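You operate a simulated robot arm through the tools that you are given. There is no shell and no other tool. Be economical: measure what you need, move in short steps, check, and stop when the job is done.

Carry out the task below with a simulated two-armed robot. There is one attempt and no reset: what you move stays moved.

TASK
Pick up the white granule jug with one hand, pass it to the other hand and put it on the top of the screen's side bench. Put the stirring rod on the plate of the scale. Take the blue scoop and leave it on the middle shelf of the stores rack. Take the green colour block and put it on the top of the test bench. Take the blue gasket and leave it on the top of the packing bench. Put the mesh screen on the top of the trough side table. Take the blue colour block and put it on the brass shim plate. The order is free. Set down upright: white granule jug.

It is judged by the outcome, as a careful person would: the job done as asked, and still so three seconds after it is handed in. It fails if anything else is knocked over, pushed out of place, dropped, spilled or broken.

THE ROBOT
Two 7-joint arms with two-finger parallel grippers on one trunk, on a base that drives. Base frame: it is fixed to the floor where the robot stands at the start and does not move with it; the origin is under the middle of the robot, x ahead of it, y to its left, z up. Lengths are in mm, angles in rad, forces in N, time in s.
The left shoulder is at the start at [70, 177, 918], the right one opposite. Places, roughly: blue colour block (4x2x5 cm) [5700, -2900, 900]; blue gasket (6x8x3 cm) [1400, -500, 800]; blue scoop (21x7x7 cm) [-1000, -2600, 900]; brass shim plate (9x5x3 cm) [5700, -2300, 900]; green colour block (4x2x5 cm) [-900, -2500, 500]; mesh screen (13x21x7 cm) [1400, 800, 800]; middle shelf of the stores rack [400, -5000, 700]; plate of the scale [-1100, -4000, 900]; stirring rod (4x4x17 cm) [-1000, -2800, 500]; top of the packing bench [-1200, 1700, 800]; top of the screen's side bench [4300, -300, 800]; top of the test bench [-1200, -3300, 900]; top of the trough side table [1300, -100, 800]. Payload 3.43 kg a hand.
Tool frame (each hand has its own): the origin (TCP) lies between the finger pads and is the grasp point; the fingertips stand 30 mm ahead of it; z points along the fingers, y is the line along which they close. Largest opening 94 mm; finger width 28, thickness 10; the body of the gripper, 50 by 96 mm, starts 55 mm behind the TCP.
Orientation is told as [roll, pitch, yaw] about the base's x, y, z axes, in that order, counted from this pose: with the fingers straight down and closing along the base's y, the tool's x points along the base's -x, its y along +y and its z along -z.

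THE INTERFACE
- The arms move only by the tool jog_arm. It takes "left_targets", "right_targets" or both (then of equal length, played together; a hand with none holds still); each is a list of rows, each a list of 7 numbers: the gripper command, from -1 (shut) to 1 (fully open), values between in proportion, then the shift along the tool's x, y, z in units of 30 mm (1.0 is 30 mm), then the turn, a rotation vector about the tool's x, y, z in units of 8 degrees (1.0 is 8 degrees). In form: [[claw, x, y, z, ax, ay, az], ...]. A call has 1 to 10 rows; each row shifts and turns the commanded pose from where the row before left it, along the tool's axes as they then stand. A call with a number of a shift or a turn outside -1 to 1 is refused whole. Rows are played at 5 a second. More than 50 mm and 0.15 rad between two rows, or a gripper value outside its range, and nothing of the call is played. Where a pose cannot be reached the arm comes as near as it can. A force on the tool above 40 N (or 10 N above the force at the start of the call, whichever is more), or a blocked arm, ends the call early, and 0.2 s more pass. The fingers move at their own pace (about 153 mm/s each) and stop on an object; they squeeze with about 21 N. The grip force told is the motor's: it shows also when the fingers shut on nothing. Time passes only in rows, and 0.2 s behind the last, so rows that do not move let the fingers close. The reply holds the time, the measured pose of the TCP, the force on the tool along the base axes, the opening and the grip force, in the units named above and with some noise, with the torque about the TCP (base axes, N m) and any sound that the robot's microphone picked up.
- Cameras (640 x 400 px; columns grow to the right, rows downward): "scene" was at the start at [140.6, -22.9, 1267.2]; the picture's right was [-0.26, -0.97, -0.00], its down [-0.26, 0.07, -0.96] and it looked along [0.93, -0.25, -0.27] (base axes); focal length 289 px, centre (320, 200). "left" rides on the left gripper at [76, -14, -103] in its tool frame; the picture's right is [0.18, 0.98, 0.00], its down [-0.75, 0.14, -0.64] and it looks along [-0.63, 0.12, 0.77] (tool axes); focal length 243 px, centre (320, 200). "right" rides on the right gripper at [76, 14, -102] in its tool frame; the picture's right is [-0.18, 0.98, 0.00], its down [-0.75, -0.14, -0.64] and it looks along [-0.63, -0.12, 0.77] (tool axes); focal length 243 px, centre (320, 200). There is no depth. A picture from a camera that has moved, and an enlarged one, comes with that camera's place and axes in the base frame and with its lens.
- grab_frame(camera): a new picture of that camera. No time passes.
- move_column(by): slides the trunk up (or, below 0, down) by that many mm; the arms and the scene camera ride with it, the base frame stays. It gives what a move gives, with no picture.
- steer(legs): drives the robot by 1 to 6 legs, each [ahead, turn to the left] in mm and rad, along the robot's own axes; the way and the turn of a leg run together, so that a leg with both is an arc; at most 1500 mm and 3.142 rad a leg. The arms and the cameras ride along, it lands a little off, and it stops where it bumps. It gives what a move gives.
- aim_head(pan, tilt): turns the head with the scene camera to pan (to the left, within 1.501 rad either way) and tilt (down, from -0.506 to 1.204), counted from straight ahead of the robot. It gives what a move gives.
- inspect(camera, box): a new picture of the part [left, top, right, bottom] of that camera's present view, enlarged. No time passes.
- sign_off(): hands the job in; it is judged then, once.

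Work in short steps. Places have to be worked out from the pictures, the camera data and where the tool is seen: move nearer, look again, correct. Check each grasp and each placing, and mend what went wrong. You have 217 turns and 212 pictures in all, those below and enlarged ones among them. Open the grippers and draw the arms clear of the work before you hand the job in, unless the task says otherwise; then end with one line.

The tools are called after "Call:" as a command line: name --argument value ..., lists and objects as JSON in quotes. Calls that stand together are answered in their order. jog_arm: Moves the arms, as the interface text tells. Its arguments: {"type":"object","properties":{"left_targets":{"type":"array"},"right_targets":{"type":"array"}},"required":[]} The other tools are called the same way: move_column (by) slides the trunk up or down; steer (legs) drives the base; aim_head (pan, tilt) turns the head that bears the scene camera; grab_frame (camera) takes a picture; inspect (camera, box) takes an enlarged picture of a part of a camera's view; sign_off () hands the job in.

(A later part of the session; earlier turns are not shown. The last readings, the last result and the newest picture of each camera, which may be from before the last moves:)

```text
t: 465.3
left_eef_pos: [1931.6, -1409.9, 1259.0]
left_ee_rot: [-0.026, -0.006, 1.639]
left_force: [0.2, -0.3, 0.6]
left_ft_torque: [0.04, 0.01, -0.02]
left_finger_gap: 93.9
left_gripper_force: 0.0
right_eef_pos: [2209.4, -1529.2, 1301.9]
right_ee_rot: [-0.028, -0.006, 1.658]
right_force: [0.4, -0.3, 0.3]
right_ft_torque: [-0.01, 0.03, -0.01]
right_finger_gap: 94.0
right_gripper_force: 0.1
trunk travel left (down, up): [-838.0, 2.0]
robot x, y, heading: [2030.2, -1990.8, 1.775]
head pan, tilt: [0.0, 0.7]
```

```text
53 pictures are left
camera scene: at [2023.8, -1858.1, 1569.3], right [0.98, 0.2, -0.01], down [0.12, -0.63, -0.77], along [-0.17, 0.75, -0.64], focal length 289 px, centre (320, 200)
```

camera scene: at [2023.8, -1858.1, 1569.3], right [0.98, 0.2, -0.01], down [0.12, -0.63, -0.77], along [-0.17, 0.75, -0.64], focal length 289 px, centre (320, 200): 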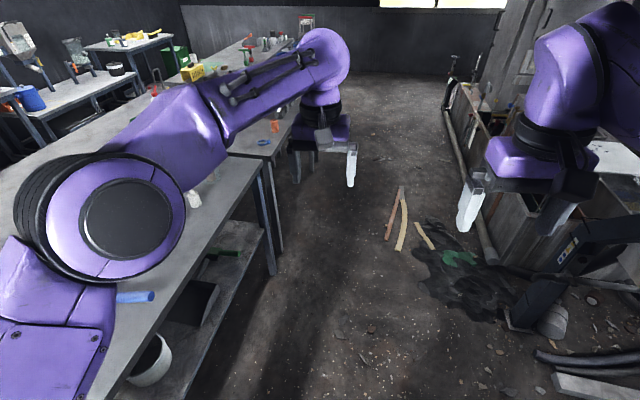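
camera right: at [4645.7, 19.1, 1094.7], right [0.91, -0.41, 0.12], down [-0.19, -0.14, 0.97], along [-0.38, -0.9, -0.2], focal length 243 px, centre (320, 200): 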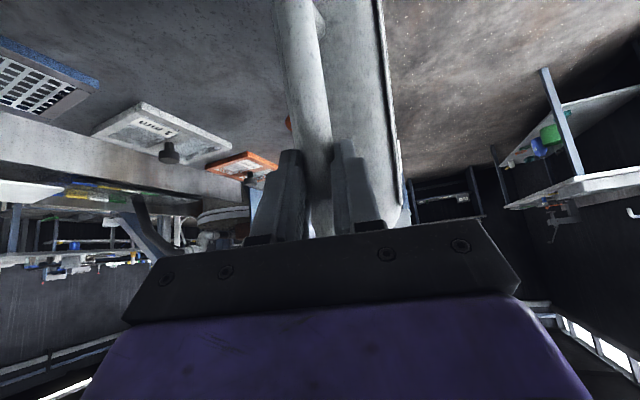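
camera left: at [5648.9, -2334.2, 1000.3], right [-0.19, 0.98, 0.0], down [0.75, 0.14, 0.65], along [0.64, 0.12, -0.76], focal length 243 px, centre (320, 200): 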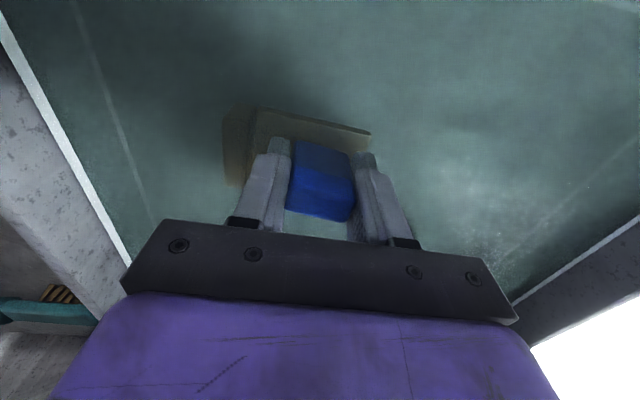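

I was blocked at about (2030, -1990) and got turned left, so something touched on my left side. I'll look down on the left to see what.

Call:
aim_head --pan 1.5 --tilt 0.75

Call:
grab_frame --camera "scene"

Call:
aim_head --pan -1.3 --tilt 0.75

Call:
grab_frame --camera "scene"

```text
t: 466.9
left_eef_pos: [1930.2, -1410.1, 1259.0]
left_ee_rot: [-0.027, -0.004, 1.639]
left_force: [0.0, -0.1, -0.4]
left_ft_torque: [0.02, 0.03, -0.02]
left_finger_gap: 94.0
left_gripper_force: 0.1
right_eef_pos: [2209.4, -1529.6, 1301.2]
right_ee_rot: [-0.029, -0.006, 1.644]
right_force: [-0.4, -0.4, -0.6]
right_ft_torque: [-0.01, -0.03, 0.01]
right_finger_gap: 93.8
right_gripper_force: 0.1
trunk travel left (down, up): [-838.0, 2.0]
robot x, y, heading: [2030.2, -1993.9, 1.776]
head pan, tilt: [1.499, 0.75]
```

```text
52 pictures are left
camera scene: at [1958.8, -1951.9, 1565.8], right [-0.13, 0.99, 0.0], down [0.66, 0.09, -0.74], along [-0.74, -0.1, -0.67], focal length 289 px, centre (320, 200)
```

scene: 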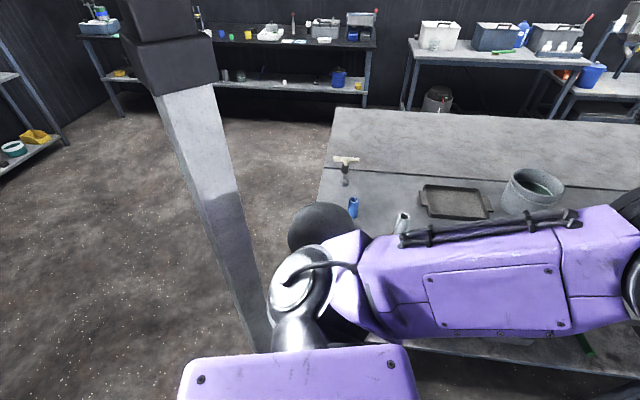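

```text
t: 469.4
left_eef_pos: [1932.1, -1410.2, 1258.7]
left_ee_rot: [-0.025, -0.005, 1.638]
left_force: [0.3, 0.1, -0.1]
left_ft_torque: [-0.01, -0.01, 0.0]
left_finger_gap: 94.0
left_gripper_force: 0.0
right_eef_pos: [2208.1, -1529.3, 1302.1]
right_ee_rot: [-0.029, -0.009, 1.645]
right_force: [0.2, -0.2, 0.1]
right_ft_torque: [0.01, 0.02, 0.02]
right_finger_gap: 93.7
right_gripper_force: 0.1
trunk travel left (down, up): [-838.0, 2.0]
robot x, y, heading: [2026.6, -1991.5, 1.778]
head pan, tilt: [-1.3, 0.75]
```

```text
51 pictures are left
camera scene: at [2114.4, -1903.0, 1563.7], right [0.46, -0.89, -0.01], down [-0.62, -0.31, -0.72], along [0.64, 0.33, -0.69], focal length 289 px, centre (320, 200)
```

scene: 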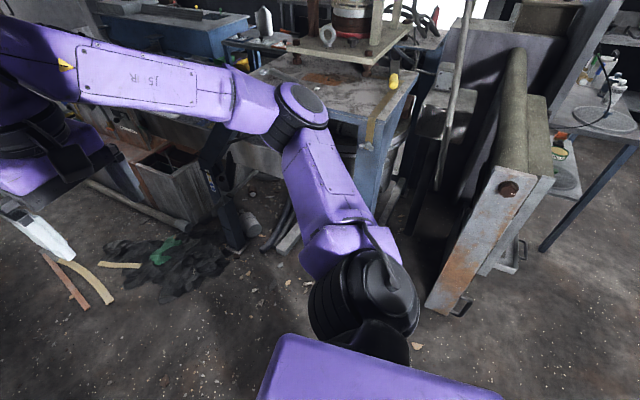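

A grey bollard at about [1650, -2005] touched my left shoulder. I'll back up, swing wide to the right (clear floor), then come back to (1930, -560).

Call:
steer --legs '[[-200, 0], [0, -0.75], [420, 0]]'

Call:
steer --legs '[[0, 0.81], [1330, 0], [0, 1.307]]'

Call:
aim_head --pan 0.0 --tilt 0.7

Call:
grab_frame --camera "scene"

```text
t: 475.1
left_eef_pos: [2611.7, -1333.6, 1257.7]
left_ee_rot: [-0.033, -0.006, 0.879]
left_force: [0.5, -0.4, 0.6]
left_ft_torque: [0.0, 0.01, 0.0]
left_finger_gap: 94.0
left_gripper_force: 0.0
right_eef_pos: [2733.3, -1611.6, 1302.1]
right_ee_rot: [-0.038, -0.006, 0.888]
right_force: [0.4, -1.0, 0.3]
right_ft_torque: [-0.02, 0.0, 0.02]
right_finger_gap: 94.2
right_gripper_force: 0.0
trunk travel left (down, up): [-838.0, 2.0]
robot x, y, heading: [2294.6, -1827.7, 1.012]
head pan, tilt: [-1.3, 0.75]
```

```text
t: 487.1
left_eef_pos: [1382.6, -552.3, 1256.0]
left_ee_rot: [-0.033, -0.004, 3.002]
left_force: [0.1, -1.0, -0.2]
left_ft_torque: [0.01, 0.0, 0.01]
left_finger_gap: 94.0
left_gripper_force: 0.0
right_eef_pos: [1554.5, -305.5, 1301.6]
right_ee_rot: [-0.035, -0.006, 3.01]
right_force: [0.1, -0.9, 0.6]
right_ft_torque: [-0.03, 0.0, 0.03]
right_finger_gap: 94.2
right_gripper_force: 0.1
trunk travel left (down, up): [-838.0, 2.0]
robot x, y, heading: [1972.8, -565.4, 3.135]
head pan, tilt: [-1.3, 0.75]
```

```text
t: 488.5
left_eef_pos: [1382.7, -552.1, 1255.3]
left_ee_rot: [-0.034, -0.004, 3.002]
left_force: [-0.6, 0.5, 0.0]
left_ft_torque: [0.01, 0.0, -0.01]
left_finger_gap: 94.2
left_gripper_force: 0.1
right_eef_pos: [1553.9, -304.5, 1303.7]
right_ee_rot: [-0.034, -0.004, 3.01]
right_force: [-1.1, -1.3, 0.1]
right_ft_torque: [0.01, 0.02, 0.01]
right_finger_gap: 94.1
right_gripper_force: 0.0
trunk travel left (down, up): [-838.0, 2.0]
robot x, y, heading: [1971.3, -564.6, 3.14]
head pan, tilt: [0.0, 0.7]
```

```text
50 pictures are left
camera scene: at [1838.3, -563.3, 1568.2], right [0.0, 1.0, 0.0], down [0.64, 0.0, -0.76], along [-0.76, 0.0, -0.64], focal length 289 px, centre (320, 200)
```

scene: 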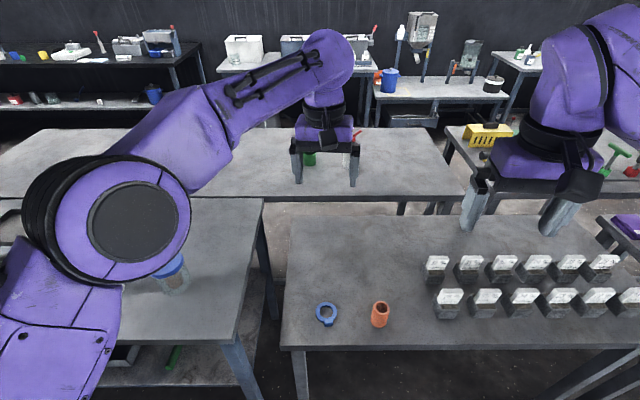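

The gasket is at about [1426, -544] with the spring 150 mm away. I'll lower the trunk, square the left hand's yaw, and hover it over the gasket.

Call:
move_column --by -250

Call:
jog_arm --left_targets '[[1, 0.7, -0.15, 0, 0, 0, -0.5], [1, 0.7, -0.15, 0, 0, 0, -0.5], [1, 0, 0, 0.8, 0, 0, 0], [1, 0, 0, 0.8, 0, 0, 0], [1, 0, 0, 0, 0, 0, 0]]'

Call:
grab_frame --camera "left"

```text
t: 491.1
left_eef_pos: [1382.2, -552.5, 1004.5]
left_ee_rot: [-0.035, -0.003, 3.001]
left_force: [-0.1, -0.3, 0.7]
left_ft_torque: [-0.06, -0.01, -0.04]
left_finger_gap: 94.0
left_gripper_force: 0.0
right_eef_pos: [1554.0, -305.7, 1052.2]
right_ee_rot: [-0.036, -0.005, 3.009]
right_force: [-0.2, 0.9, -0.3]
right_ft_torque: [0.02, 0.01, 0.0]
right_finger_gap: 94.0
right_gripper_force: 0.1
trunk travel left (down, up): [-588.0, 252.0]
robot x, y, heading: [1976.0, -565.0, 3.14]
head pan, tilt: [0.0, 0.7]
```

```text
t: 492.3
left_eef_pos: [1424.6, -544.8, 958.7]
left_ee_rot: [-0.035, 0.001, -3.14]
left_force: [0.2, 0.5, 0.4]
left_ft_torque: [0.0, -0.04, -0.03]
left_finger_gap: 94.2
left_gripper_force: 0.1
right_eef_pos: [1553.6, -304.6, 1051.8]
right_ee_rot: [-0.035, -0.007, 3.009]
right_force: [-0.6, 0.4, -0.2]
right_ft_torque: [-0.04, 0.0, 0.01]
right_finger_gap: 93.6
right_gripper_force: 0.0
trunk travel left (down, up): [-588.0, 252.0]
robot x, y, heading: [1970.1, -562.6, 3.143]
head pan, tilt: [0.0, 0.7]
```

```text
49 pictures are left
camera left: at [1499.8, -536.5, 1059.9], right [0.19, -0.98, -0.03], down [-0.75, -0.16, 0.64], along [-0.63, -0.09, -0.77], focal length 243 px, centre (320, 200)
```

left: 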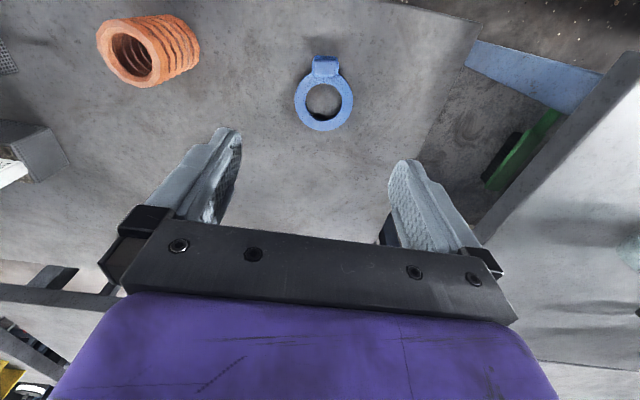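

Ring centre ≈ [1414, -546], table ≈ 780. I'll move 10 mm forward and descend to z ≈ 838.

Call:
jog_arm --left_targets '[[1, -0.3, 0, 1, 0, 0, 0], [1, 0, 0, 1, 0, 0, 0], [1, 0, 0, 1, 0, 0, 0], [1, 0, 0, 1, 0, 0, 0], [1, 0, 0, 0, 0, 0, 0]]'

Call:
grab_frame --camera "left"

```text
t: 493.5
left_eef_pos: [1416.9, -541.4, 838.0]
left_ee_rot: [-0.036, 0.001, -3.141]
left_force: [-0.4, 0.3, 0.6]
left_ft_torque: [-0.01, -0.02, 0.01]
left_finger_gap: 94.2
left_gripper_force: 0.1
right_eef_pos: [1553.7, -304.6, 1052.0]
right_ee_rot: [-0.033, -0.004, 3.011]
right_force: [0.4, 0.1, 0.1]
right_ft_torque: [0.03, 0.01, 0.02]
right_finger_gap: 93.8
right_gripper_force: 0.1
trunk travel left (down, up): [-588.0, 252.0]
robot x, y, heading: [1974.7, -565.9, 3.139]
head pan, tilt: [0.0, 0.7]
```

```text
48 pictures are left
camera left: at [1491.5, -532.2, 939.9], right [0.18, -0.98, -0.03], down [-0.75, -0.16, 0.64], along [-0.63, -0.09, -0.77], focal length 243 px, centre (320, 200)
```

left: 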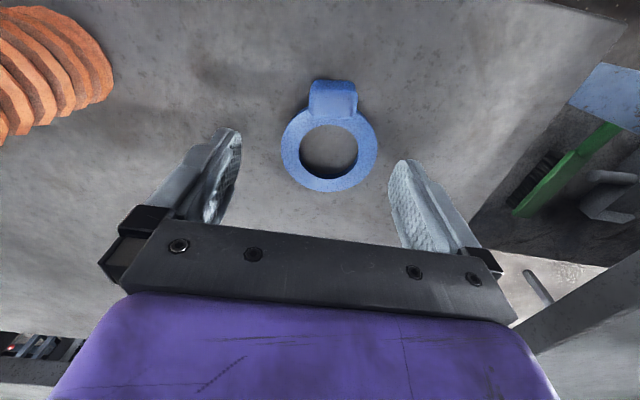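

The ring is centred between the fingers, z ≈ 800. I'll lower ~10 mm, nudge 5 mm, and close on the ring.

Call:
jog_arm --left_targets '[[1, 0.1, 0.17, 0.2, 0, 0, 0], [1, 0, 0, 0.15, 0, 0, 0], [1, 0, 0, 0, 0, 0, 0], [-1, 0, 0, 0, 0, 0, 0], [-1, 0, 0, 0, 0, 0, 0], [-1, 0, 0, 0, 0, 0, 0]]'

Call:
grab_frame --camera "left"

```text
t: 494.4
left_eef_pos: [1418.7, -554.9, 831.4]
left_ee_rot: [-0.02, -0.007, -3.138]
left_force: [4.2, -10.2, 13.7]
left_ft_torque: [-0.31, -0.41, 0.0]
left_finger_gap: 59.1
left_gripper_force: 21.2
right_eef_pos: [1555.4, -306.4, 1052.9]
right_ee_rot: [-0.036, -0.007, 3.012]
right_force: [-0.5, 1.0, 1.1]
right_ft_torque: [-0.04, 0.01, -0.02]
right_finger_gap: 94.2
right_gripper_force: 0.1
trunk travel left (down, up): [-588.0, 252.0]
robot x, y, heading: [1972.7, -559.7, -3.139]
head pan, tilt: [0.0, 0.7]
stopped in row 4 (left hand): the force on the tool passed its limit (the readings are from after the stop); the commanded pose is now the measured one
```

```text
47 pictures are left
camera left: at [1493.7, -544.9, 931.9], right [0.19, -0.98, -0.02], down [-0.75, -0.16, 0.64], along [-0.64, -0.1, -0.76], focal length 243 px, centre (320, 200)
```

left: 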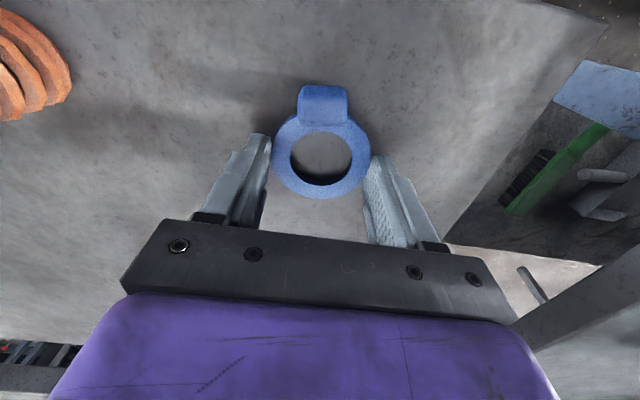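

Ring gripped (59 mm), with fingertips touching the table. I'll lift and check.

Call:
jog_arm --left_targets '[[-1, 0, 0, 0, 0, 0, 0], [-1, 0, 0, -0.4, 0, 0, 0], [-1, 0, 0, -1, 0, 0, 0], [-1, 0, 0, -1, 0, 0, 0], [-1, 0, 0, -1, 0, 0, 0], [-1, 0, 0, 0, 0, 0, 0]]'

Call:
grab_frame --camera "left"

```text
t: 495.9
left_eef_pos: [1416.4, -556.8, 928.9]
left_ee_rot: [-0.023, -0.001, -3.141]
left_force: [0.0, -0.1, -1.5]
left_ft_torque: [0.01, 0.01, 0.0]
left_finger_gap: 58.4
left_gripper_force: 20.9
right_eef_pos: [1552.1, -305.1, 1051.5]
right_ee_rot: [-0.035, -0.003, 3.014]
right_force: [-0.5, 1.4, 0.0]
right_ft_torque: [0.0, 0.0, 0.01]
right_finger_gap: 94.0
right_gripper_force: 0.0
trunk travel left (down, up): [-588.0, 252.0]
robot x, y, heading: [1975.4, -562.8, 3.143]
head pan, tilt: [0.0, 0.7]
```

```text
46 pictures are left
camera left: at [1492.1, -545.6, 1030.8], right [0.19, -0.98, -0.02], down [-0.75, -0.16, 0.64], along [-0.63, -0.1, -0.77], focal length 243 px, centre (320, 200)
```

left: 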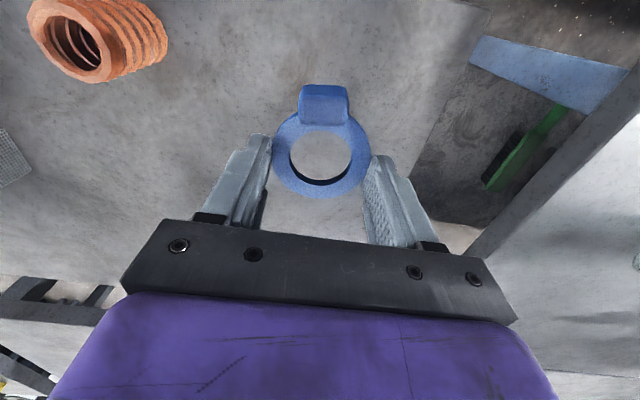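

The gasket is held. Next, the mesh screen: I'll raise the trunk, and drive up the walkway to about (1880, 640), facing the table.

Call:
move_column --by 250

Call:
steer --legs '[[0, -1.37], [470, 0], [0, -0.2], [740, 0], [0, 1.571]]'

Call:
aim_head --pan -0.2 --tilt 0.75

Call:
grab_frame --camera "scene"

```text
t: 498.4
left_eef_pos: [1417.2, -555.9, 1178.4]
left_ee_rot: [-0.023, -0.004, -3.139]
left_force: [1.2, -1.1, 0.1]
left_ft_torque: [0.0, 0.01, -0.02]
left_finger_gap: 57.7
left_gripper_force: 20.9
right_eef_pos: [1553.7, -306.4, 1301.3]
right_ee_rot: [-0.034, -0.005, 3.014]
right_force: [-0.6, 0.2, -0.3]
right_ft_torque: [0.03, 0.0, -0.03]
right_finger_gap: 94.1
right_gripper_force: 0.0
trunk travel left (down, up): [-838.0, 2.0]
robot x, y, heading: [1973.1, -565.8, 3.132]
head pan, tilt: [0.0, 0.7]
```

```text
t: 512.9
left_eef_pos: [1363.8, 684.9, 1179.2]
left_ee_rot: [-0.022, -0.005, 3.089]
left_force: [0.0, 1.3, -0.9]
left_ft_torque: [0.03, 0.01, -0.02]
left_finger_gap: 54.8
left_gripper_force: 21.0
right_eef_pos: [1515.0, 928.6, 1301.7]
right_ee_rot: [-0.033, -0.005, 2.959]
right_force: [0.4, -0.4, 0.5]
right_ft_torque: [-0.01, -0.02, 0.0]
right_finger_gap: 94.1
right_gripper_force: 0.1
trunk travel left (down, up): [-838.0, 2.0]
robot x, y, heading: [1920.2, 642.6, 3.084]
head pan, tilt: [0.0, 0.7]
```

```text
t: 513.6
left_eef_pos: [1365.0, 685.2, 1180.3]
left_ee_rot: [-0.022, -0.003, 3.089]
left_force: [0.2, 0.0, 0.1]
left_ft_torque: [-0.02, 0.01, 0.02]
left_finger_gap: 54.7
left_gripper_force: 21.0
right_eef_pos: [1514.1, 927.9, 1300.9]
right_ee_rot: [-0.035, -0.006, 2.959]
right_force: [0.3, 0.0, 0.1]
right_ft_torque: [-0.01, -0.02, 0.01]
right_finger_gap: 93.9
right_gripper_force: 0.0
trunk travel left (down, up): [-838.0, 2.0]
robot x, y, heading: [1919.0, 647.3, 3.085]
head pan, tilt: [-0.201, 0.75]
```

```text
45 pictures are left
camera scene: at [1789.2, 670.5, 1563.9], right [0.25, 0.97, 0.0], down [0.66, -0.17, -0.73], along [-0.71, 0.19, -0.68], focal length 289 px, centre (320, 200)
```

scene: 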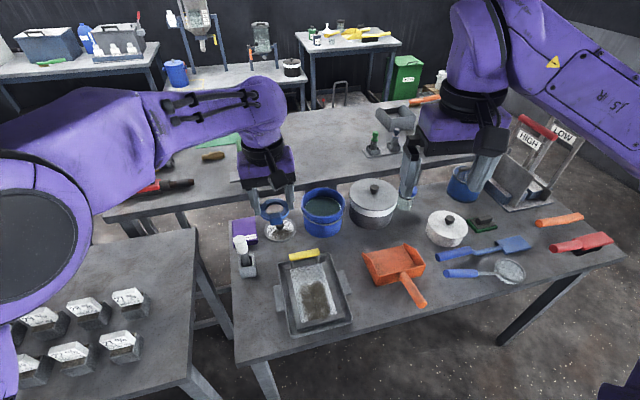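

I see the mesh screen (tray with yellow handle) at about [1380, 760]. I'll zoom in on it and check the gasket in the left hand.

Call:
inspect --camera "scene" --box '[240, 230, 380, 350]'

Call:
grab_frame --camera "left"

```text
3.33 times, centred on (310, 290) of scene
camera zoom: at [1789.2, 670.5, 1563.9], right [0.25, 0.97, 0.0], down [0.66, -0.17, -0.73], along [-0.71, 0.19, -0.68], focal length 963 px, centre (353, -100)
```

zoom: 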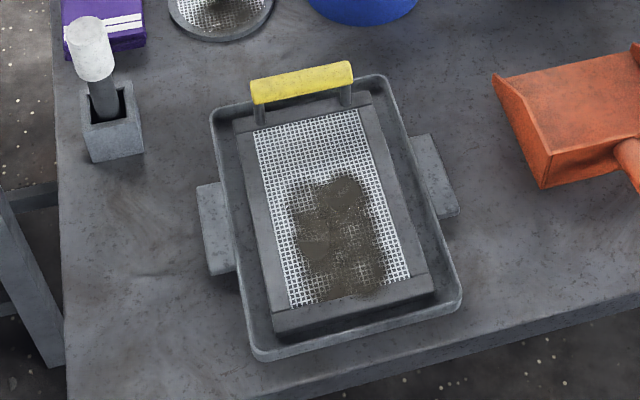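

```text
43 pictures are left
camera left: at [1440.6, 691.4, 1280.6], right [0.13, -0.99, -0.02], down [-0.76, -0.12, 0.64], along [-0.64, -0.07, -0.77], focal length 243 px, centre (320, 200)
```

left: 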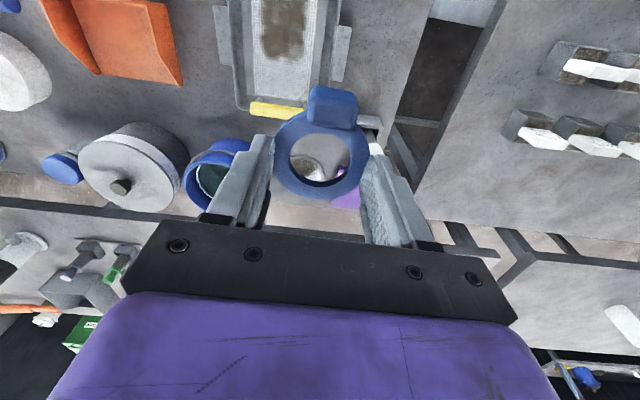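

The mesh screen is the inner framed mesh with the yellow handle, sitting in a drip tray. The gasket is creeping in the left grip, so I'll set it down on the clear spot at [1385, 595] on this table and regrip it later.

Call:
jog_arm --left_targets '[[-1, 0.2, 1, 0, 0, 0, 0], [-1, 0.2, 1, 0, 0, 0, 0], [-1, 0.2, 1, 0, 0, 0, 0], [-1, 0, 0, 0, 0, 0, 0]]'

Call:
move_column --by -250

Call:
jog_arm --left_targets '[[-1, 0, 0, 1, 0, 0, 0], [-1, 0, 0, 0.9, 0, 0, 0], [-1, 0, 0, 0, 0, 0, 0]]'

Call:
grab_frame --camera "left"

```text
t: 514.6
left_eef_pos: [1379.3, 592.3, 1176.0]
left_ee_rot: [-0.023, -0.003, 3.089]
left_force: [-0.2, 0.3, 0.0]
left_ft_torque: [0.0, 0.0, 0.01]
left_finger_gap: 54.9
left_gripper_force: 21.0
right_eef_pos: [1514.9, 928.0, 1302.2]
right_ee_rot: [-0.034, -0.005, 2.959]
right_force: [-0.2, -0.3, 0.2]
right_ft_torque: [0.0, 0.02, 0.01]
right_finger_gap: 94.0
right_gripper_force: 0.0
trunk travel left (down, up): [-838.0, 2.0]
robot x, y, heading: [1922.5, 645.1, 3.084]
head pan, tilt: [-0.201, 0.75]
```

```text
t: 517.2
left_eef_pos: [1379.8, 592.8, 927.2]
left_ee_rot: [-0.022, -0.003, 3.09]
left_force: [0.3, -0.2, -1.3]
left_ft_torque: [0.02, 0.01, 0.02]
left_finger_gap: 54.9
left_gripper_force: 21.1
right_eef_pos: [1514.1, 927.5, 1052.3]
right_ee_rot: [-0.034, -0.005, 2.957]
right_force: [-0.7, -0.2, 0.1]
right_ft_torque: [-0.01, -0.03, 0.02]
right_finger_gap: 93.9
right_gripper_force: 0.1
trunk travel left (down, up): [-588.0, 252.0]
robot x, y, heading: [1918.6, 642.3, 3.084]
head pan, tilt: [-0.201, 0.75]
```

```text
t: 518.0
left_eef_pos: [1380.0, 595.9, 869.0]
left_ee_rot: [-0.023, -0.002, 3.09]
left_force: [0.0, -0.1, -0.1]
left_ft_torque: [0.0, -0.02, 0.02]
left_finger_gap: 54.9
left_gripper_force: 20.6
right_eef_pos: [1514.6, 928.0, 1052.2]
right_ee_rot: [-0.035, -0.005, 2.958]
right_force: [1.1, 0.0, 0.1]
right_ft_torque: [-0.01, 0.01, 0.04]
right_finger_gap: 94.1
right_gripper_force: 0.0
trunk travel left (down, up): [-588.0, 252.0]
robot x, y, heading: [1917.1, 642.6, 3.089]
head pan, tilt: [-0.201, 0.75]
```

```text
42 pictures are left
camera left: at [1456.1, 602.8, 970.6], right [0.13, -0.99, -0.02], down [-0.76, -0.12, 0.64], along [-0.64, -0.07, -0.77], focal length 243 px, centre (320, 200)
```

left: 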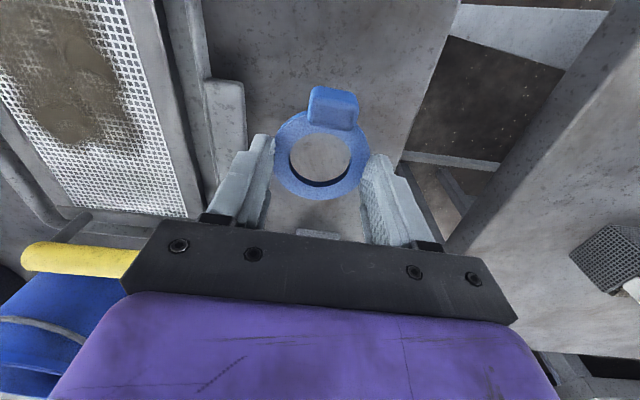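

I'll shift 7 mm away from the tray's ear, lower to contact and release with a small opening.

Call:
jog_arm --left_targets '[[-1, 0, 0.22, 0.5, 0, 0, 0], [-1, 0, 0, 0.45, 0, 0, 0], [-1, 0, 0, 0.15, 0, 0, 0], [-1, 0, 0, 0, 0, 0, 0]]'

Call:
jog_arm --left_targets '[[0.45, 0, 0, 0, 0, 0, 0], [0.45, 0, 0, 0, 0, 0, 0], [0.45, 0, 0, -1, 0, 0, 0], [0.45, 0, 0, -1, 0, 0, 0], [0.45, 0, 0, -1, 0, 0, 0], [0.45, 0, 0, -1, 0, 0, 0]]'

Call:
grab_frame --camera "left"

```text
t: 519.0
left_eef_pos: [1378.6, 590.0, 836.9]
left_ee_rot: [-0.022, -0.003, 3.089]
left_force: [0.3, 0.3, -1.3]
left_ft_torque: [0.02, 0.0, 0.02]
left_finger_gap: 55.0
left_gripper_force: 21.0
right_eef_pos: [1515.0, 928.7, 1051.8]
right_ee_rot: [-0.036, -0.007, 2.959]
right_force: [0.3, 0.4, 0.0]
right_ft_torque: [0.02, 0.0, -0.04]
right_finger_gap: 94.1
right_gripper_force: 0.0
trunk travel left (down, up): [-588.0, 252.0]
robot x, y, heading: [1918.9, 646.0, 3.087]
head pan, tilt: [-0.201, 0.75]
```

```text
t: 520.4
left_eef_pos: [1378.9, 587.3, 957.5]
left_ee_rot: [-0.024, -0.003, 3.089]
left_force: [0.5, 0.1, 0.4]
left_ft_torque: [-0.02, -0.02, -0.02]
left_finger_gap: 68.2
left_gripper_force: 0.1
right_eef_pos: [1515.3, 926.1, 1051.9]
right_ee_rot: [-0.036, -0.006, 2.959]
right_force: [-1.1, -0.7, 1.1]
right_ft_torque: [0.02, 0.0, 0.01]
right_finger_gap: 94.0
right_gripper_force: 0.0
trunk travel left (down, up): [-588.0, 252.0]
robot x, y, heading: [1917.7, 649.6, 3.086]
head pan, tilt: [-0.201, 0.75]
```

```text
41 pictures are left
camera left: at [1455.8, 593.3, 1058.7], right [0.13, -0.99, -0.02], down [-0.76, -0.12, 0.64], along [-0.64, -0.07, -0.77], focal length 243 px, centre (320, 200)
```

left: 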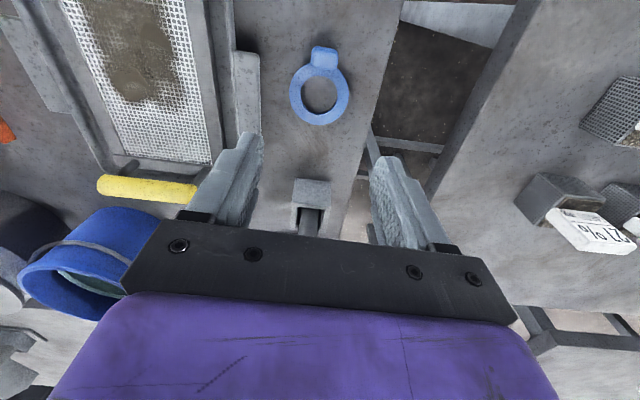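

The gasket lies flat at about [1385, 590]. The screen's handle bar is at [1269, 762, 849], running along y. I'll raise the left hand out of the way, move 80 mm closer, and turn the right hand 90° to grip the handle.

Call:
jog_arm --left_targets '[[1, 0.5, 0, -1, 0, 0, 0], [1, 0.5, 0, -1, 0, 0, 0], [1, 0.5, 0, -1, 0, 0, 0], [1, 0.5, 0, -1, 0, 0, 0], [1, 0.5, 0, -1, 0, 0, 0], [1, 0.5, 0, -1, 0, 0, 0], [1, 0.5, 0, -1, 0, 0, 0], [1, 0, 0, 0, 0, 0, 0], [1, 0, 0, 0, 0, 0, 0], [1, 0, 0, 0, 0, 0, 0]]' --right_targets '[[1, 0, 0, 0, 0, 0, -1], [1, 0, 0, 0, 0, 0, -1], [1, 0, 0, 0, 0, 0, -1], [1, 0, 0, 0, 0, 0, -1], [1, 0, 0, 0, 0, 0, -1], [1, 0, 0, 0, 0, 0, -1], [1, 0, 0, 0, 0, 0, -1], [1, 0, 0, 0, 0, 0, -1], [1, 0, 0, 0, 0, 0, -1], [1, 0, 0, 0, 0, 0, -1]]'

Call:
steer --legs '[[80, 0.05]]'

Call:
jog_arm --right_targets '[[1, 0, 0, 0, 0, 0, -0.8], [1, 0, 0, 0, 0, 0, -0.8], [1, 0, 0, 0, 0, 0, -0.5], [1, 0, 0, 0, 0, 0, 0]]'

```text
t: 522.6
left_eef_pos: [1485.2, 574.8, 1166.5]
left_ee_rot: [-0.023, -0.003, 3.088]
left_force: [0.6, -0.8, 0.1]
left_ft_torque: [0.01, -0.02, -0.02]
left_finger_gap: 93.9
left_gripper_force: 0.0
right_eef_pos: [1515.7, 927.6, 1051.3]
right_ee_rot: [-0.011, 0.034, -1.928]
right_force: [0.0, -0.3, 0.2]
right_ft_torque: [0.0, 0.03, 0.0]
right_finger_gap: 93.8
right_gripper_force: 0.0
trunk travel left (down, up): [-588.0, 252.0]
robot x, y, heading: [1923.2, 644.1, 3.082]
head pan, tilt: [-0.201, 0.75]
```

```text
t: 523.6
left_eef_pos: [1408.3, 555.8, 1164.8]
left_ee_rot: [-0.022, -0.002, 3.141]
left_force: [-1.0, 0.3, 0.0]
left_ft_torque: [0.02, -0.01, -0.03]
left_finger_gap: 94.0
left_gripper_force: 0.0
right_eef_pos: [1420.4, 909.4, 1051.5]
right_ee_rot: [-0.01, 0.032, -1.878]
right_force: [0.1, 0.0, -0.5]
right_ft_torque: [0.0, 0.0, -0.01]
right_finger_gap: 94.0
right_gripper_force: 0.1
trunk travel left (down, up): [-588.0, 252.0]
robot x, y, heading: [1842.7, 644.1, 3.138]
head pan, tilt: [-0.201, 0.75]
```

```text
t: 524.6
left_eef_pos: [1409.2, 555.7, 1164.9]
left_ee_rot: [-0.023, -0.005, 3.14]
left_force: [0.0, -0.6, 0.2]
left_ft_torque: [0.0, -0.05, 0.0]
left_finger_gap: 94.2
left_gripper_force: 0.0
right_eef_pos: [1422.1, 909.7, 1052.1]
right_ee_rot: [-0.002, 0.034, -1.584]
right_force: [-0.1, 0.4, 0.6]
right_ft_torque: [-0.04, 0.01, 0.0]
right_finger_gap: 93.8
right_gripper_force: 0.1
trunk travel left (down, up): [-588.0, 252.0]
robot x, y, heading: [1840.6, 647.6, 3.142]
head pan, tilt: [-0.201, 0.75]
```

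The hand is square. I'll move it over the handle and partway down, then check with the right camera.

Call:
jog_arm --right_targets '[[1, -0.82, -0.85, 0, 0, 0, 0], [1, -0.82, -0.85, 0, 0, 0, 0], [1, -0.82, -0.85, 0, 0, 0, 0], [1, -0.82, -0.85, 0, 0, 0, 0], [1, -0.82, -0.85, 0, 0, 0, 0], [1, -0.82, -0.85, 0, 0, 0, 0], [0.5, 0, 0, 1, 0, 0, 0], [0.5, 0, 0, 1, 0, 0, 0], [0.5, 0, 0, 1, 0, 0, 0], [0.5, 0, 0, 0, 0, 0, 0]]'

Call:
grab_frame --camera "right"

Call:
grab_frame --camera "scene"

```text
t: 526.8
left_eef_pos: [1409.6, 556.0, 1166.6]
left_ee_rot: [-0.02, -0.004, 3.14]
left_force: [0.1, 1.0, -1.5]
left_ft_torque: [0.03, 0.01, 0.01]
left_finger_gap: 93.9
left_gripper_force: 0.0
right_eef_pos: [1266.5, 768.3, 955.0]
right_ee_rot: [-0.003, 0.034, -1.584]
right_force: [1.2, -0.1, 0.5]
right_ft_torque: [0.01, -0.02, -0.02]
right_finger_gap: 70.5
right_gripper_force: 0.0
trunk travel left (down, up): [-588.0, 252.0]
robot x, y, heading: [1840.0, 652.6, 3.136]
head pan, tilt: [-0.201, 0.75]
```

```text
40 pictures are left
camera right: at [1282.1, 839.5, 1059.6], right [0.98, -0.2, -0.01], down [-0.15, -0.77, 0.62], along [-0.13, -0.6, -0.79], focal length 243 px, centre (320, 200)
```

right: 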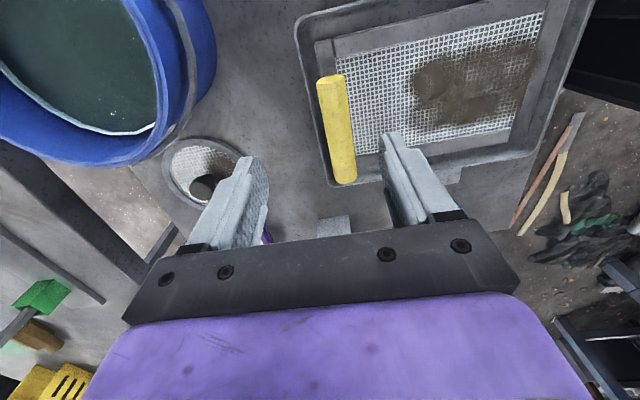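

```text
39 pictures are left
camera scene: at [1710.0, 666.4, 1314.0], right [0.21, 0.98, 0.0], down [0.67, -0.14, -0.73], along [-0.72, 0.15, -0.68], focal length 289 px, centre (320, 200)
```

scene: 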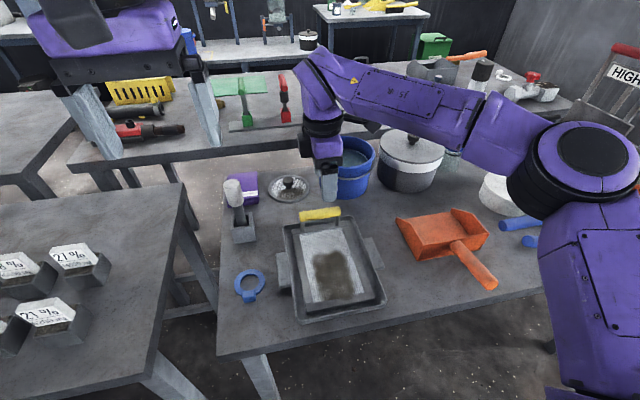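

Bar centre is at [1278, 754]. I'll shift, descend over the bar to z ≈ 853, and close.

Call:
jog_arm --right_targets '[[0.5, -0.45, 0.37, 0, 0, 0, 0], [0.5, 0, 0, 1, 0, 0, 0], [0.5, 0, 0, 1, 0, 0, 0], [0.5, 0, 0, 1, 0, 0, 0], [0.5, 0, 0, 0.4, 0, 0, 0], [0.5, 0, 0, 0, 0, 0, 0], [-1, 0, 0, 0, 0, 0, 0], [-1, 0, 0, 0, 0, 0, 0], [-1, 0, 0, 0, 0, 0, 0]]'

Call:
grab_frame --camera "right"

```text
t: 528.8
left_eef_pos: [1410.1, 557.2, 1165.1]
left_ee_rot: [-0.024, -0.002, 3.14]
left_force: [0.0, -0.1, -0.6]
left_ft_torque: [0.0, -0.05, -0.02]
left_finger_gap: 94.0
left_gripper_force: 0.0
right_eef_pos: [1276.0, 756.6, 853.2]
right_ee_rot: [0.0, 0.035, -1.585]
right_force: [0.2, 0.6, 0.0]
right_ft_torque: [-0.03, 0.02, 0.07]
right_finger_gap: 26.2
right_gripper_force: 20.8
trunk travel left (down, up): [-588.0, 252.0]
robot x, y, heading: [1838.8, 650.1, 3.139]
head pan, tilt: [-0.201, 0.75]
```

```text
38 pictures are left
camera right: at [1292.7, 828.8, 956.8], right [0.98, -0.2, -0.01], down [-0.15, -0.77, 0.61], along [-0.13, -0.6, -0.79], focal length 243 px, centre (320, 200)
```

right: 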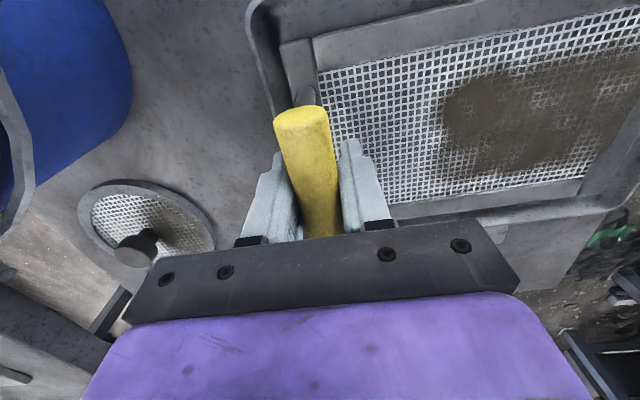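

Handle gripped (26 mm). I'll lift 45 mm and see how the screen hangs.

Call:
jog_arm --right_targets '[[-1, 0, 0, -0.5, 0, 0, 0], [-1, 0, 0, -0.5, 0, 0, 0], [-1, 0, 0, -0.5, 0, 0, 0], [-1, 0, 0, 0, 0, 0, 0]]'

Call:
inspect --camera "scene" --box '[200, 150, 440, 340]'

```text
t: 529.8
left_eef_pos: [1408.7, 556.4, 1166.7]
left_ee_rot: [-0.023, -0.002, 3.139]
left_force: [-0.4, 0.2, 0.2]
left_ft_torque: [0.0, -0.03, 0.02]
left_finger_gap: 93.6
left_gripper_force: 0.1
right_eef_pos: [1278.3, 755.9, 898.2]
right_ee_rot: [-0.002, 0.035, -1.586]
right_force: [0.7, -0.3, -1.6]
right_ft_torque: [0.01, 0.18, 0.01]
right_finger_gap: 26.2
right_gripper_force: 20.7
trunk travel left (down, up): [-588.0, 252.0]
robot x, y, heading: [1839.2, 648.8, 3.142]
head pan, tilt: [-0.201, 0.75]
```

```text
2.11 times, centred on (320, 245) of scene
camera zoom: at [1709.1, 666.5, 1313.9], right [0.21, 0.98, 0.0], down [0.67, -0.14, -0.73], along [-0.72, 0.15, -0.68], focal length 608 px, centre (320, 105)
```

zoom: 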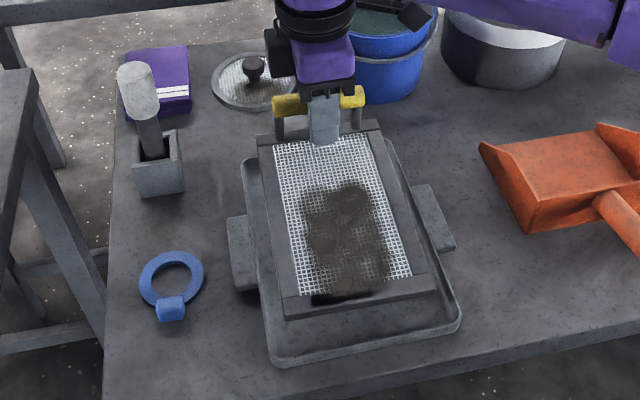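

The screen is light (1.6 N) and stays level. I'll raise the trunk and drive back down to the trough side table.

Call:
move_column --by 250

Call:
steer --legs '[[0, 1.575], [1285, 0], [0, -1.575]]'

Call:
aim_head --pan -0.1 --tilt 0.75

Call:
grab_frame --camera "scene"

```text
t: 532.4
left_eef_pos: [1408.7, 555.9, 1415.2]
left_ee_rot: [-0.023, -0.001, 3.139]
left_force: [0.3, -0.4, 0.1]
left_ft_torque: [-0.02, -0.01, -0.01]
left_finger_gap: 94.0
left_gripper_force: 0.0
right_eef_pos: [1278.5, 755.8, 1148.7]
right_ee_rot: [0.0, 0.036, -1.587]
right_force: [-0.4, 0.0, -2.5]
right_ft_torque: [0.0, 0.15, -0.02]
right_finger_gap: 26.1
right_gripper_force: 21.0
trunk travel left (down, up): [-838.0, 2.0]
robot x, y, heading: [1837.9, 647.2, 3.14]
head pan, tilt: [-0.201, 0.75]
```

```text
t: 546.5
left_eef_pos: [1401.4, -747.3, 1416.1]
left_ee_rot: [-0.023, -0.002, -3.119]
left_force: [0.6, 0.0, 0.5]
left_ft_torque: [0.0, -0.03, 0.01]
left_finger_gap: 94.1
left_gripper_force: 0.0
right_eef_pos: [1265.0, -550.9, 1148.4]
right_ee_rot: [0.0, 0.036, -1.561]
right_force: [-0.2, -0.3, -1.7]
right_ft_torque: [0.02, 0.15, -0.02]
right_finger_gap: 25.9
right_gripper_force: 20.2
trunk travel left (down, up): [-838.0, 2.0]
robot x, y, heading: [1833.5, -648.2, -3.121]
head pan, tilt: [-0.201, 0.75]
```

```text
t: 547.1
left_eef_pos: [1401.8, -747.1, 1416.4]
left_ee_rot: [-0.023, -0.003, -3.12]
left_force: [0.3, 0.3, -0.1]
left_ft_torque: [-0.01, 0.01, -0.02]
left_finger_gap: 93.9
left_gripper_force: 0.1
right_eef_pos: [1265.9, -549.6, 1148.9]
right_ee_rot: [0.0, 0.035, -1.562]
right_force: [0.1, 0.5, -2.7]
right_ft_torque: [0.0, 0.15, 0.02]
right_finger_gap: 26.1
right_gripper_force: 20.9
trunk travel left (down, up): [-838.0, 2.0]
robot x, y, heading: [1832.0, -644.4, -3.125]
head pan, tilt: [-0.099, 0.75]
```

```text
36 pictures are left
camera scene: at [1698.1, -637.4, 1563.9], right [0.08, 1.0, 0.0], down [0.68, -0.05, -0.73], along [-0.73, 0.06, -0.68], focal length 289 px, centre (320, 200)
```

scene: 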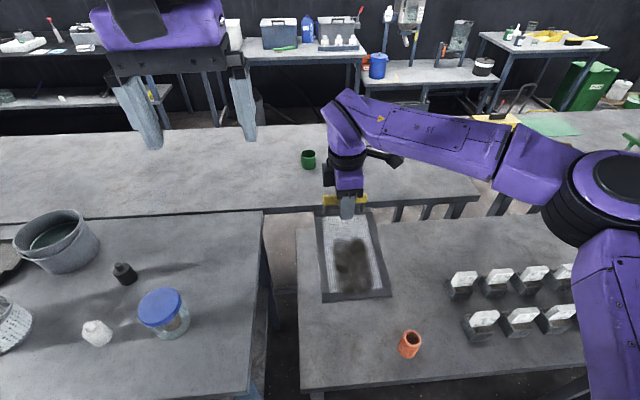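

The screen hangs over the free corner of the trough side table (table x 1023–1503, y > -663; spring at y ≈ -393). I'll lower.

Call:
move_column --by -250

Call:
jog_arm --right_targets '[[-1, 0.4, 0, 0.5, 0, 0, 0], [-1, 0, 0, 0.5, 0, 0, 0], [-1, 0, 0, 0.3, 0, 0, 0], [-1, 0, 0, 0, 0, 0, 0]]'

Call:
inspect --camera "scene" --box '[260, 150, 460, 320]'

```text
t: 549.7
left_eef_pos: [1402.2, -747.1, 1166.2]
left_ee_rot: [-0.023, -0.004, -3.12]
left_force: [-0.3, -0.1, -0.1]
left_ft_torque: [0.01, -0.01, 0.01]
left_finger_gap: 93.8
left_gripper_force: 0.0
right_eef_pos: [1266.2, -551.6, 897.9]
right_ee_rot: [0.001, 0.036, -1.561]
right_force: [0.1, -0.1, -2.5]
right_ft_torque: [0.01, 0.13, -0.01]
right_finger_gap: 26.4
right_gripper_force: 20.9
trunk travel left (down, up): [-588.0, 252.0]
robot x, y, heading: [1830.9, -642.2, -3.123]
head pan, tilt: [-0.099, 0.75]
```

```text
t: 550.7
left_eef_pos: [1401.6, -747.4, 1166.7]
left_ee_rot: [-0.024, -0.003, -3.119]
left_force: [-0.2, -0.4, 0.4]
left_ft_torque: [-0.02, 0.02, -0.01]
left_finger_gap: 93.8
left_gripper_force: 0.0
right_eef_pos: [1265.7, -536.7, 860.4]
right_ee_rot: [0.0, 0.035, -1.559]
right_force: [-0.1, -0.8, -1.8]
right_ft_torque: [0.0, 0.02, 0.02]
right_finger_gap: 26.0
right_gripper_force: 20.6
trunk travel left (down, up): [-588.0, 252.0]
robot x, y, heading: [1827.3, -643.2, -3.126]
head pan, tilt: [-0.099, 0.75]
```

```text
2.35 times, centred on (360, 235) of scene
camera zoom: at [1698.3, -637.6, 1313.9], right [0.08, 1.0, 0.0], down [0.68, -0.05, -0.73], along [-0.73, 0.06, -0.68], focal length 680 px, centre (226, 118)
```

zoom: 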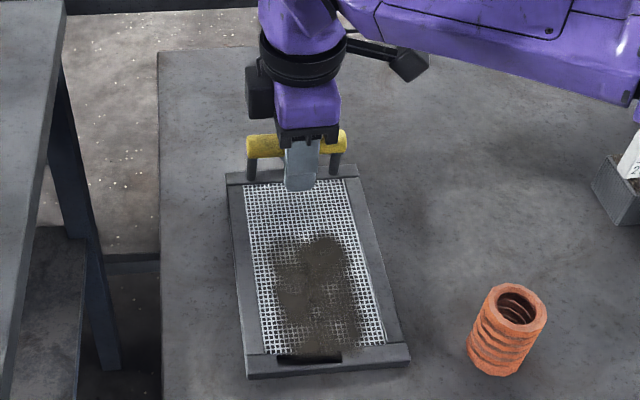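

The screen is just above the table with good margins. I'll finish lowering until contact, then release.

Call:
jog_arm --right_targets '[[-1, 0, 0, 0.15, 0, 0, 0], [-1, 0, 0, 0.15, 0, 0, 0], [-1, 0, 0, 0.15, 0, 0, 0], [-1, 0, 0, 0, 0, 0, 0]]'

Call:
jog_arm --right_targets '[[-1, 0, 0, 0.1, 0, 0, 0], [-1, 0, 0, 0, 0, 0, 0]]'

```text
t: 551.7
left_eef_pos: [1402.2, -747.1, 1166.0]
left_ee_rot: [-0.021, -0.003, -3.119]
left_force: [0.2, 0.2, 0.9]
left_ft_torque: [-0.03, 0.0, -0.01]
left_finger_gap: 93.9
left_gripper_force: 0.1
right_eef_pos: [1265.7, -537.6, 846.9]
right_ee_rot: [0.002, 0.034, -1.559]
right_force: [0.1, -0.3, -1.4]
right_ft_torque: [-0.1, 0.02, -0.03]
right_finger_gap: 25.7
right_gripper_force: 21.1
trunk travel left (down, up): [-588.0, 252.0]
robot x, y, heading: [1834.9, -641.0, -3.118]
head pan, tilt: [-0.099, 0.75]
```

```text
t: 552.3
left_eef_pos: [1403.7, -746.6, 1166.6]
left_ee_rot: [-0.022, -0.005, -3.118]
left_force: [0.5, -0.2, -0.1]
left_ft_torque: [-0.03, 0.0, -0.01]
left_finger_gap: 94.0
left_gripper_force: 0.2
right_eef_pos: [1265.3, -537.4, 844.0]
right_ee_rot: [-0.007, 0.034, -1.561]
right_force: [-8.2, 1.2, 18.9]
right_ft_torque: [-0.01, -0.04, 0.0]
right_finger_gap: 26.0
right_gripper_force: 21.2
trunk travel left (down, up): [-588.0, 252.0]
robot x, y, heading: [1828.3, -640.9, -3.125]
head pan, tilt: [-0.099, 0.75]
```

Contact (19 N). Releasing and lifting away.

Call:
jog_arm --right_targets '[[0.4, 0, 0, 0, 0, 0, 0], [0.4, 0, 0, 0, 0, 0, 0], [0.4, 0, 0, -0.7, 0, 0, 0], [0.4, 0, 0, -1, 0, 0, 0], [0.4, 0, 0, -1, 0, 0, 0], [0.4, 0, 0, -1, 0, 0, 0], [0.4, 0, 0, -1, 0, 0, 0], [0.4, 0, 0, -1, 0, 0, 0]]'

Call:
inspect --camera "scene" --box '[240, 130, 480, 330]'

```text
t: 554.1
left_eef_pos: [1403.1, -748.1, 1166.4]
left_ee_rot: [-0.024, -0.003, -3.118]
left_force: [0.0, -0.1, -0.1]
left_ft_torque: [0.01, 0.02, 0.0]
left_finger_gap: 93.9
left_gripper_force: 0.0
right_eef_pos: [1265.7, -542.3, 1014.7]
right_ee_rot: [-0.003, 0.039, -1.56]
right_force: [0.0, -0.1, 0.7]
right_ft_torque: [0.02, 0.02, 0.0]
right_finger_gap: 66.1
right_gripper_force: 0.1
trunk travel left (down, up): [-588.0, 252.0]
robot x, y, heading: [1826.8, -646.4, -3.125]
head pan, tilt: [-0.099, 0.75]
```

```text
2.00 times, centred on (360, 230) of scene
camera zoom: at [1699.2, -638.0, 1314.0], right [0.08, 1.0, 0.0], down [0.68, -0.05, -0.73], along [-0.73, 0.06, -0.68], focal length 578 px, centre (240, 140)
```

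zoom: 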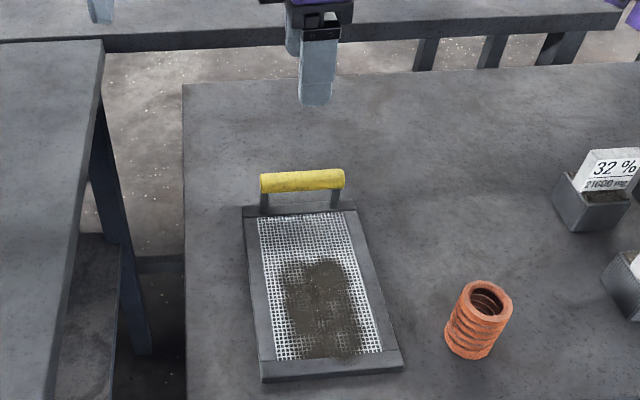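

The mesh screen is in place. Last item: back up the walkway to regrip the gasket at about [1383, 590].

Call:
move_column --by 250

Call:
steer --legs '[[0, -1.587], [1335, 0], [0, 1.571]]'

Call:
aim_head --pan 0.2 --tilt 0.75

Call:
grab_frame --camera "scene"

```text
t: 556.7
left_eef_pos: [1402.1, -747.3, 1415.4]
left_ee_rot: [-0.023, -0.003, -3.119]
left_force: [-0.3, 0.2, 0.9]
left_ft_torque: [-0.02, -0.02, 0.02]
left_finger_gap: 93.7
left_gripper_force: 0.1
right_eef_pos: [1265.3, -542.2, 1264.9]
right_ee_rot: [0.001, 0.036, -1.562]
right_force: [0.5, 0.0, -0.1]
right_ft_torque: [-0.04, 0.01, 0.0]
right_finger_gap: 65.9
right_gripper_force: 0.0
trunk travel left (down, up): [-838.0, 2.0]
robot x, y, heading: [1831.0, -646.8, -3.124]
head pan, tilt: [-0.099, 0.75]
```

```text
t: 571.1
left_eef_pos: [1434.7, 619.5, 1415.9]
left_ee_rot: [-0.022, -0.002, 3.107]
left_force: [0.1, 0.5, -0.8]
left_ft_torque: [0.0, 0.0, 0.0]
left_finger_gap: 93.9
left_gripper_force: 0.0
right_eef_pos: [1309.3, 832.1, 1264.9]
right_ee_rot: [0.0, 0.035, -1.62]
right_force: [-0.7, -0.6, -0.2]
right_ft_torque: [-0.01, 0.01, 0.0]
right_finger_gap: 66.0
right_gripper_force: 0.0
trunk travel left (down, up): [-838.0, 2.0]
robot x, y, heading: [1869.5, 697.4, 3.105]
head pan, tilt: [-0.099, 0.75]
```

```text
t: 571.9
left_eef_pos: [1435.9, 619.0, 1415.5]
left_ee_rot: [-0.022, -0.003, 3.107]
left_force: [1.1, -0.6, -0.6]
left_ft_torque: [0.03, 0.03, 0.0]
left_finger_gap: 93.8
left_gripper_force: 0.1
right_eef_pos: [1309.9, 832.6, 1262.9]
right_ee_rot: [0.002, 0.035, -1.618]
right_force: [1.2, -0.6, -0.7]
right_ft_torque: [0.02, -0.04, 0.02]
right_finger_gap: 65.8
right_gripper_force: 0.1
trunk travel left (down, up): [-838.0, 2.0]
robot x, y, heading: [1864.2, 697.8, 3.103]
head pan, tilt: [0.201, 0.75]
```

```text
33 pictures are left
camera scene: at [1737.1, 685.9, 1563.9], right [-0.16, 0.99, 0.0], down [0.67, 0.11, -0.73], along [-0.72, -0.12, -0.68], focal length 289 px, centre (320, 200)
```

scene: 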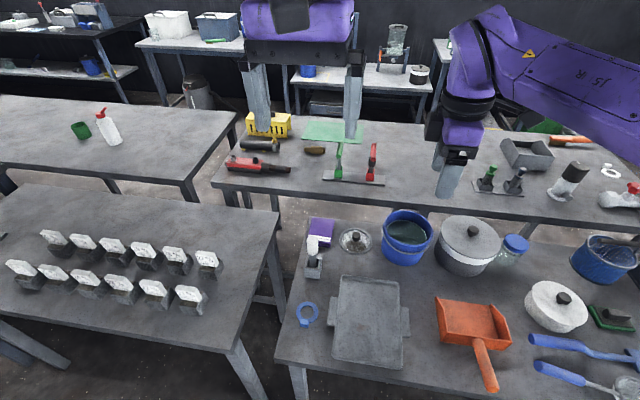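

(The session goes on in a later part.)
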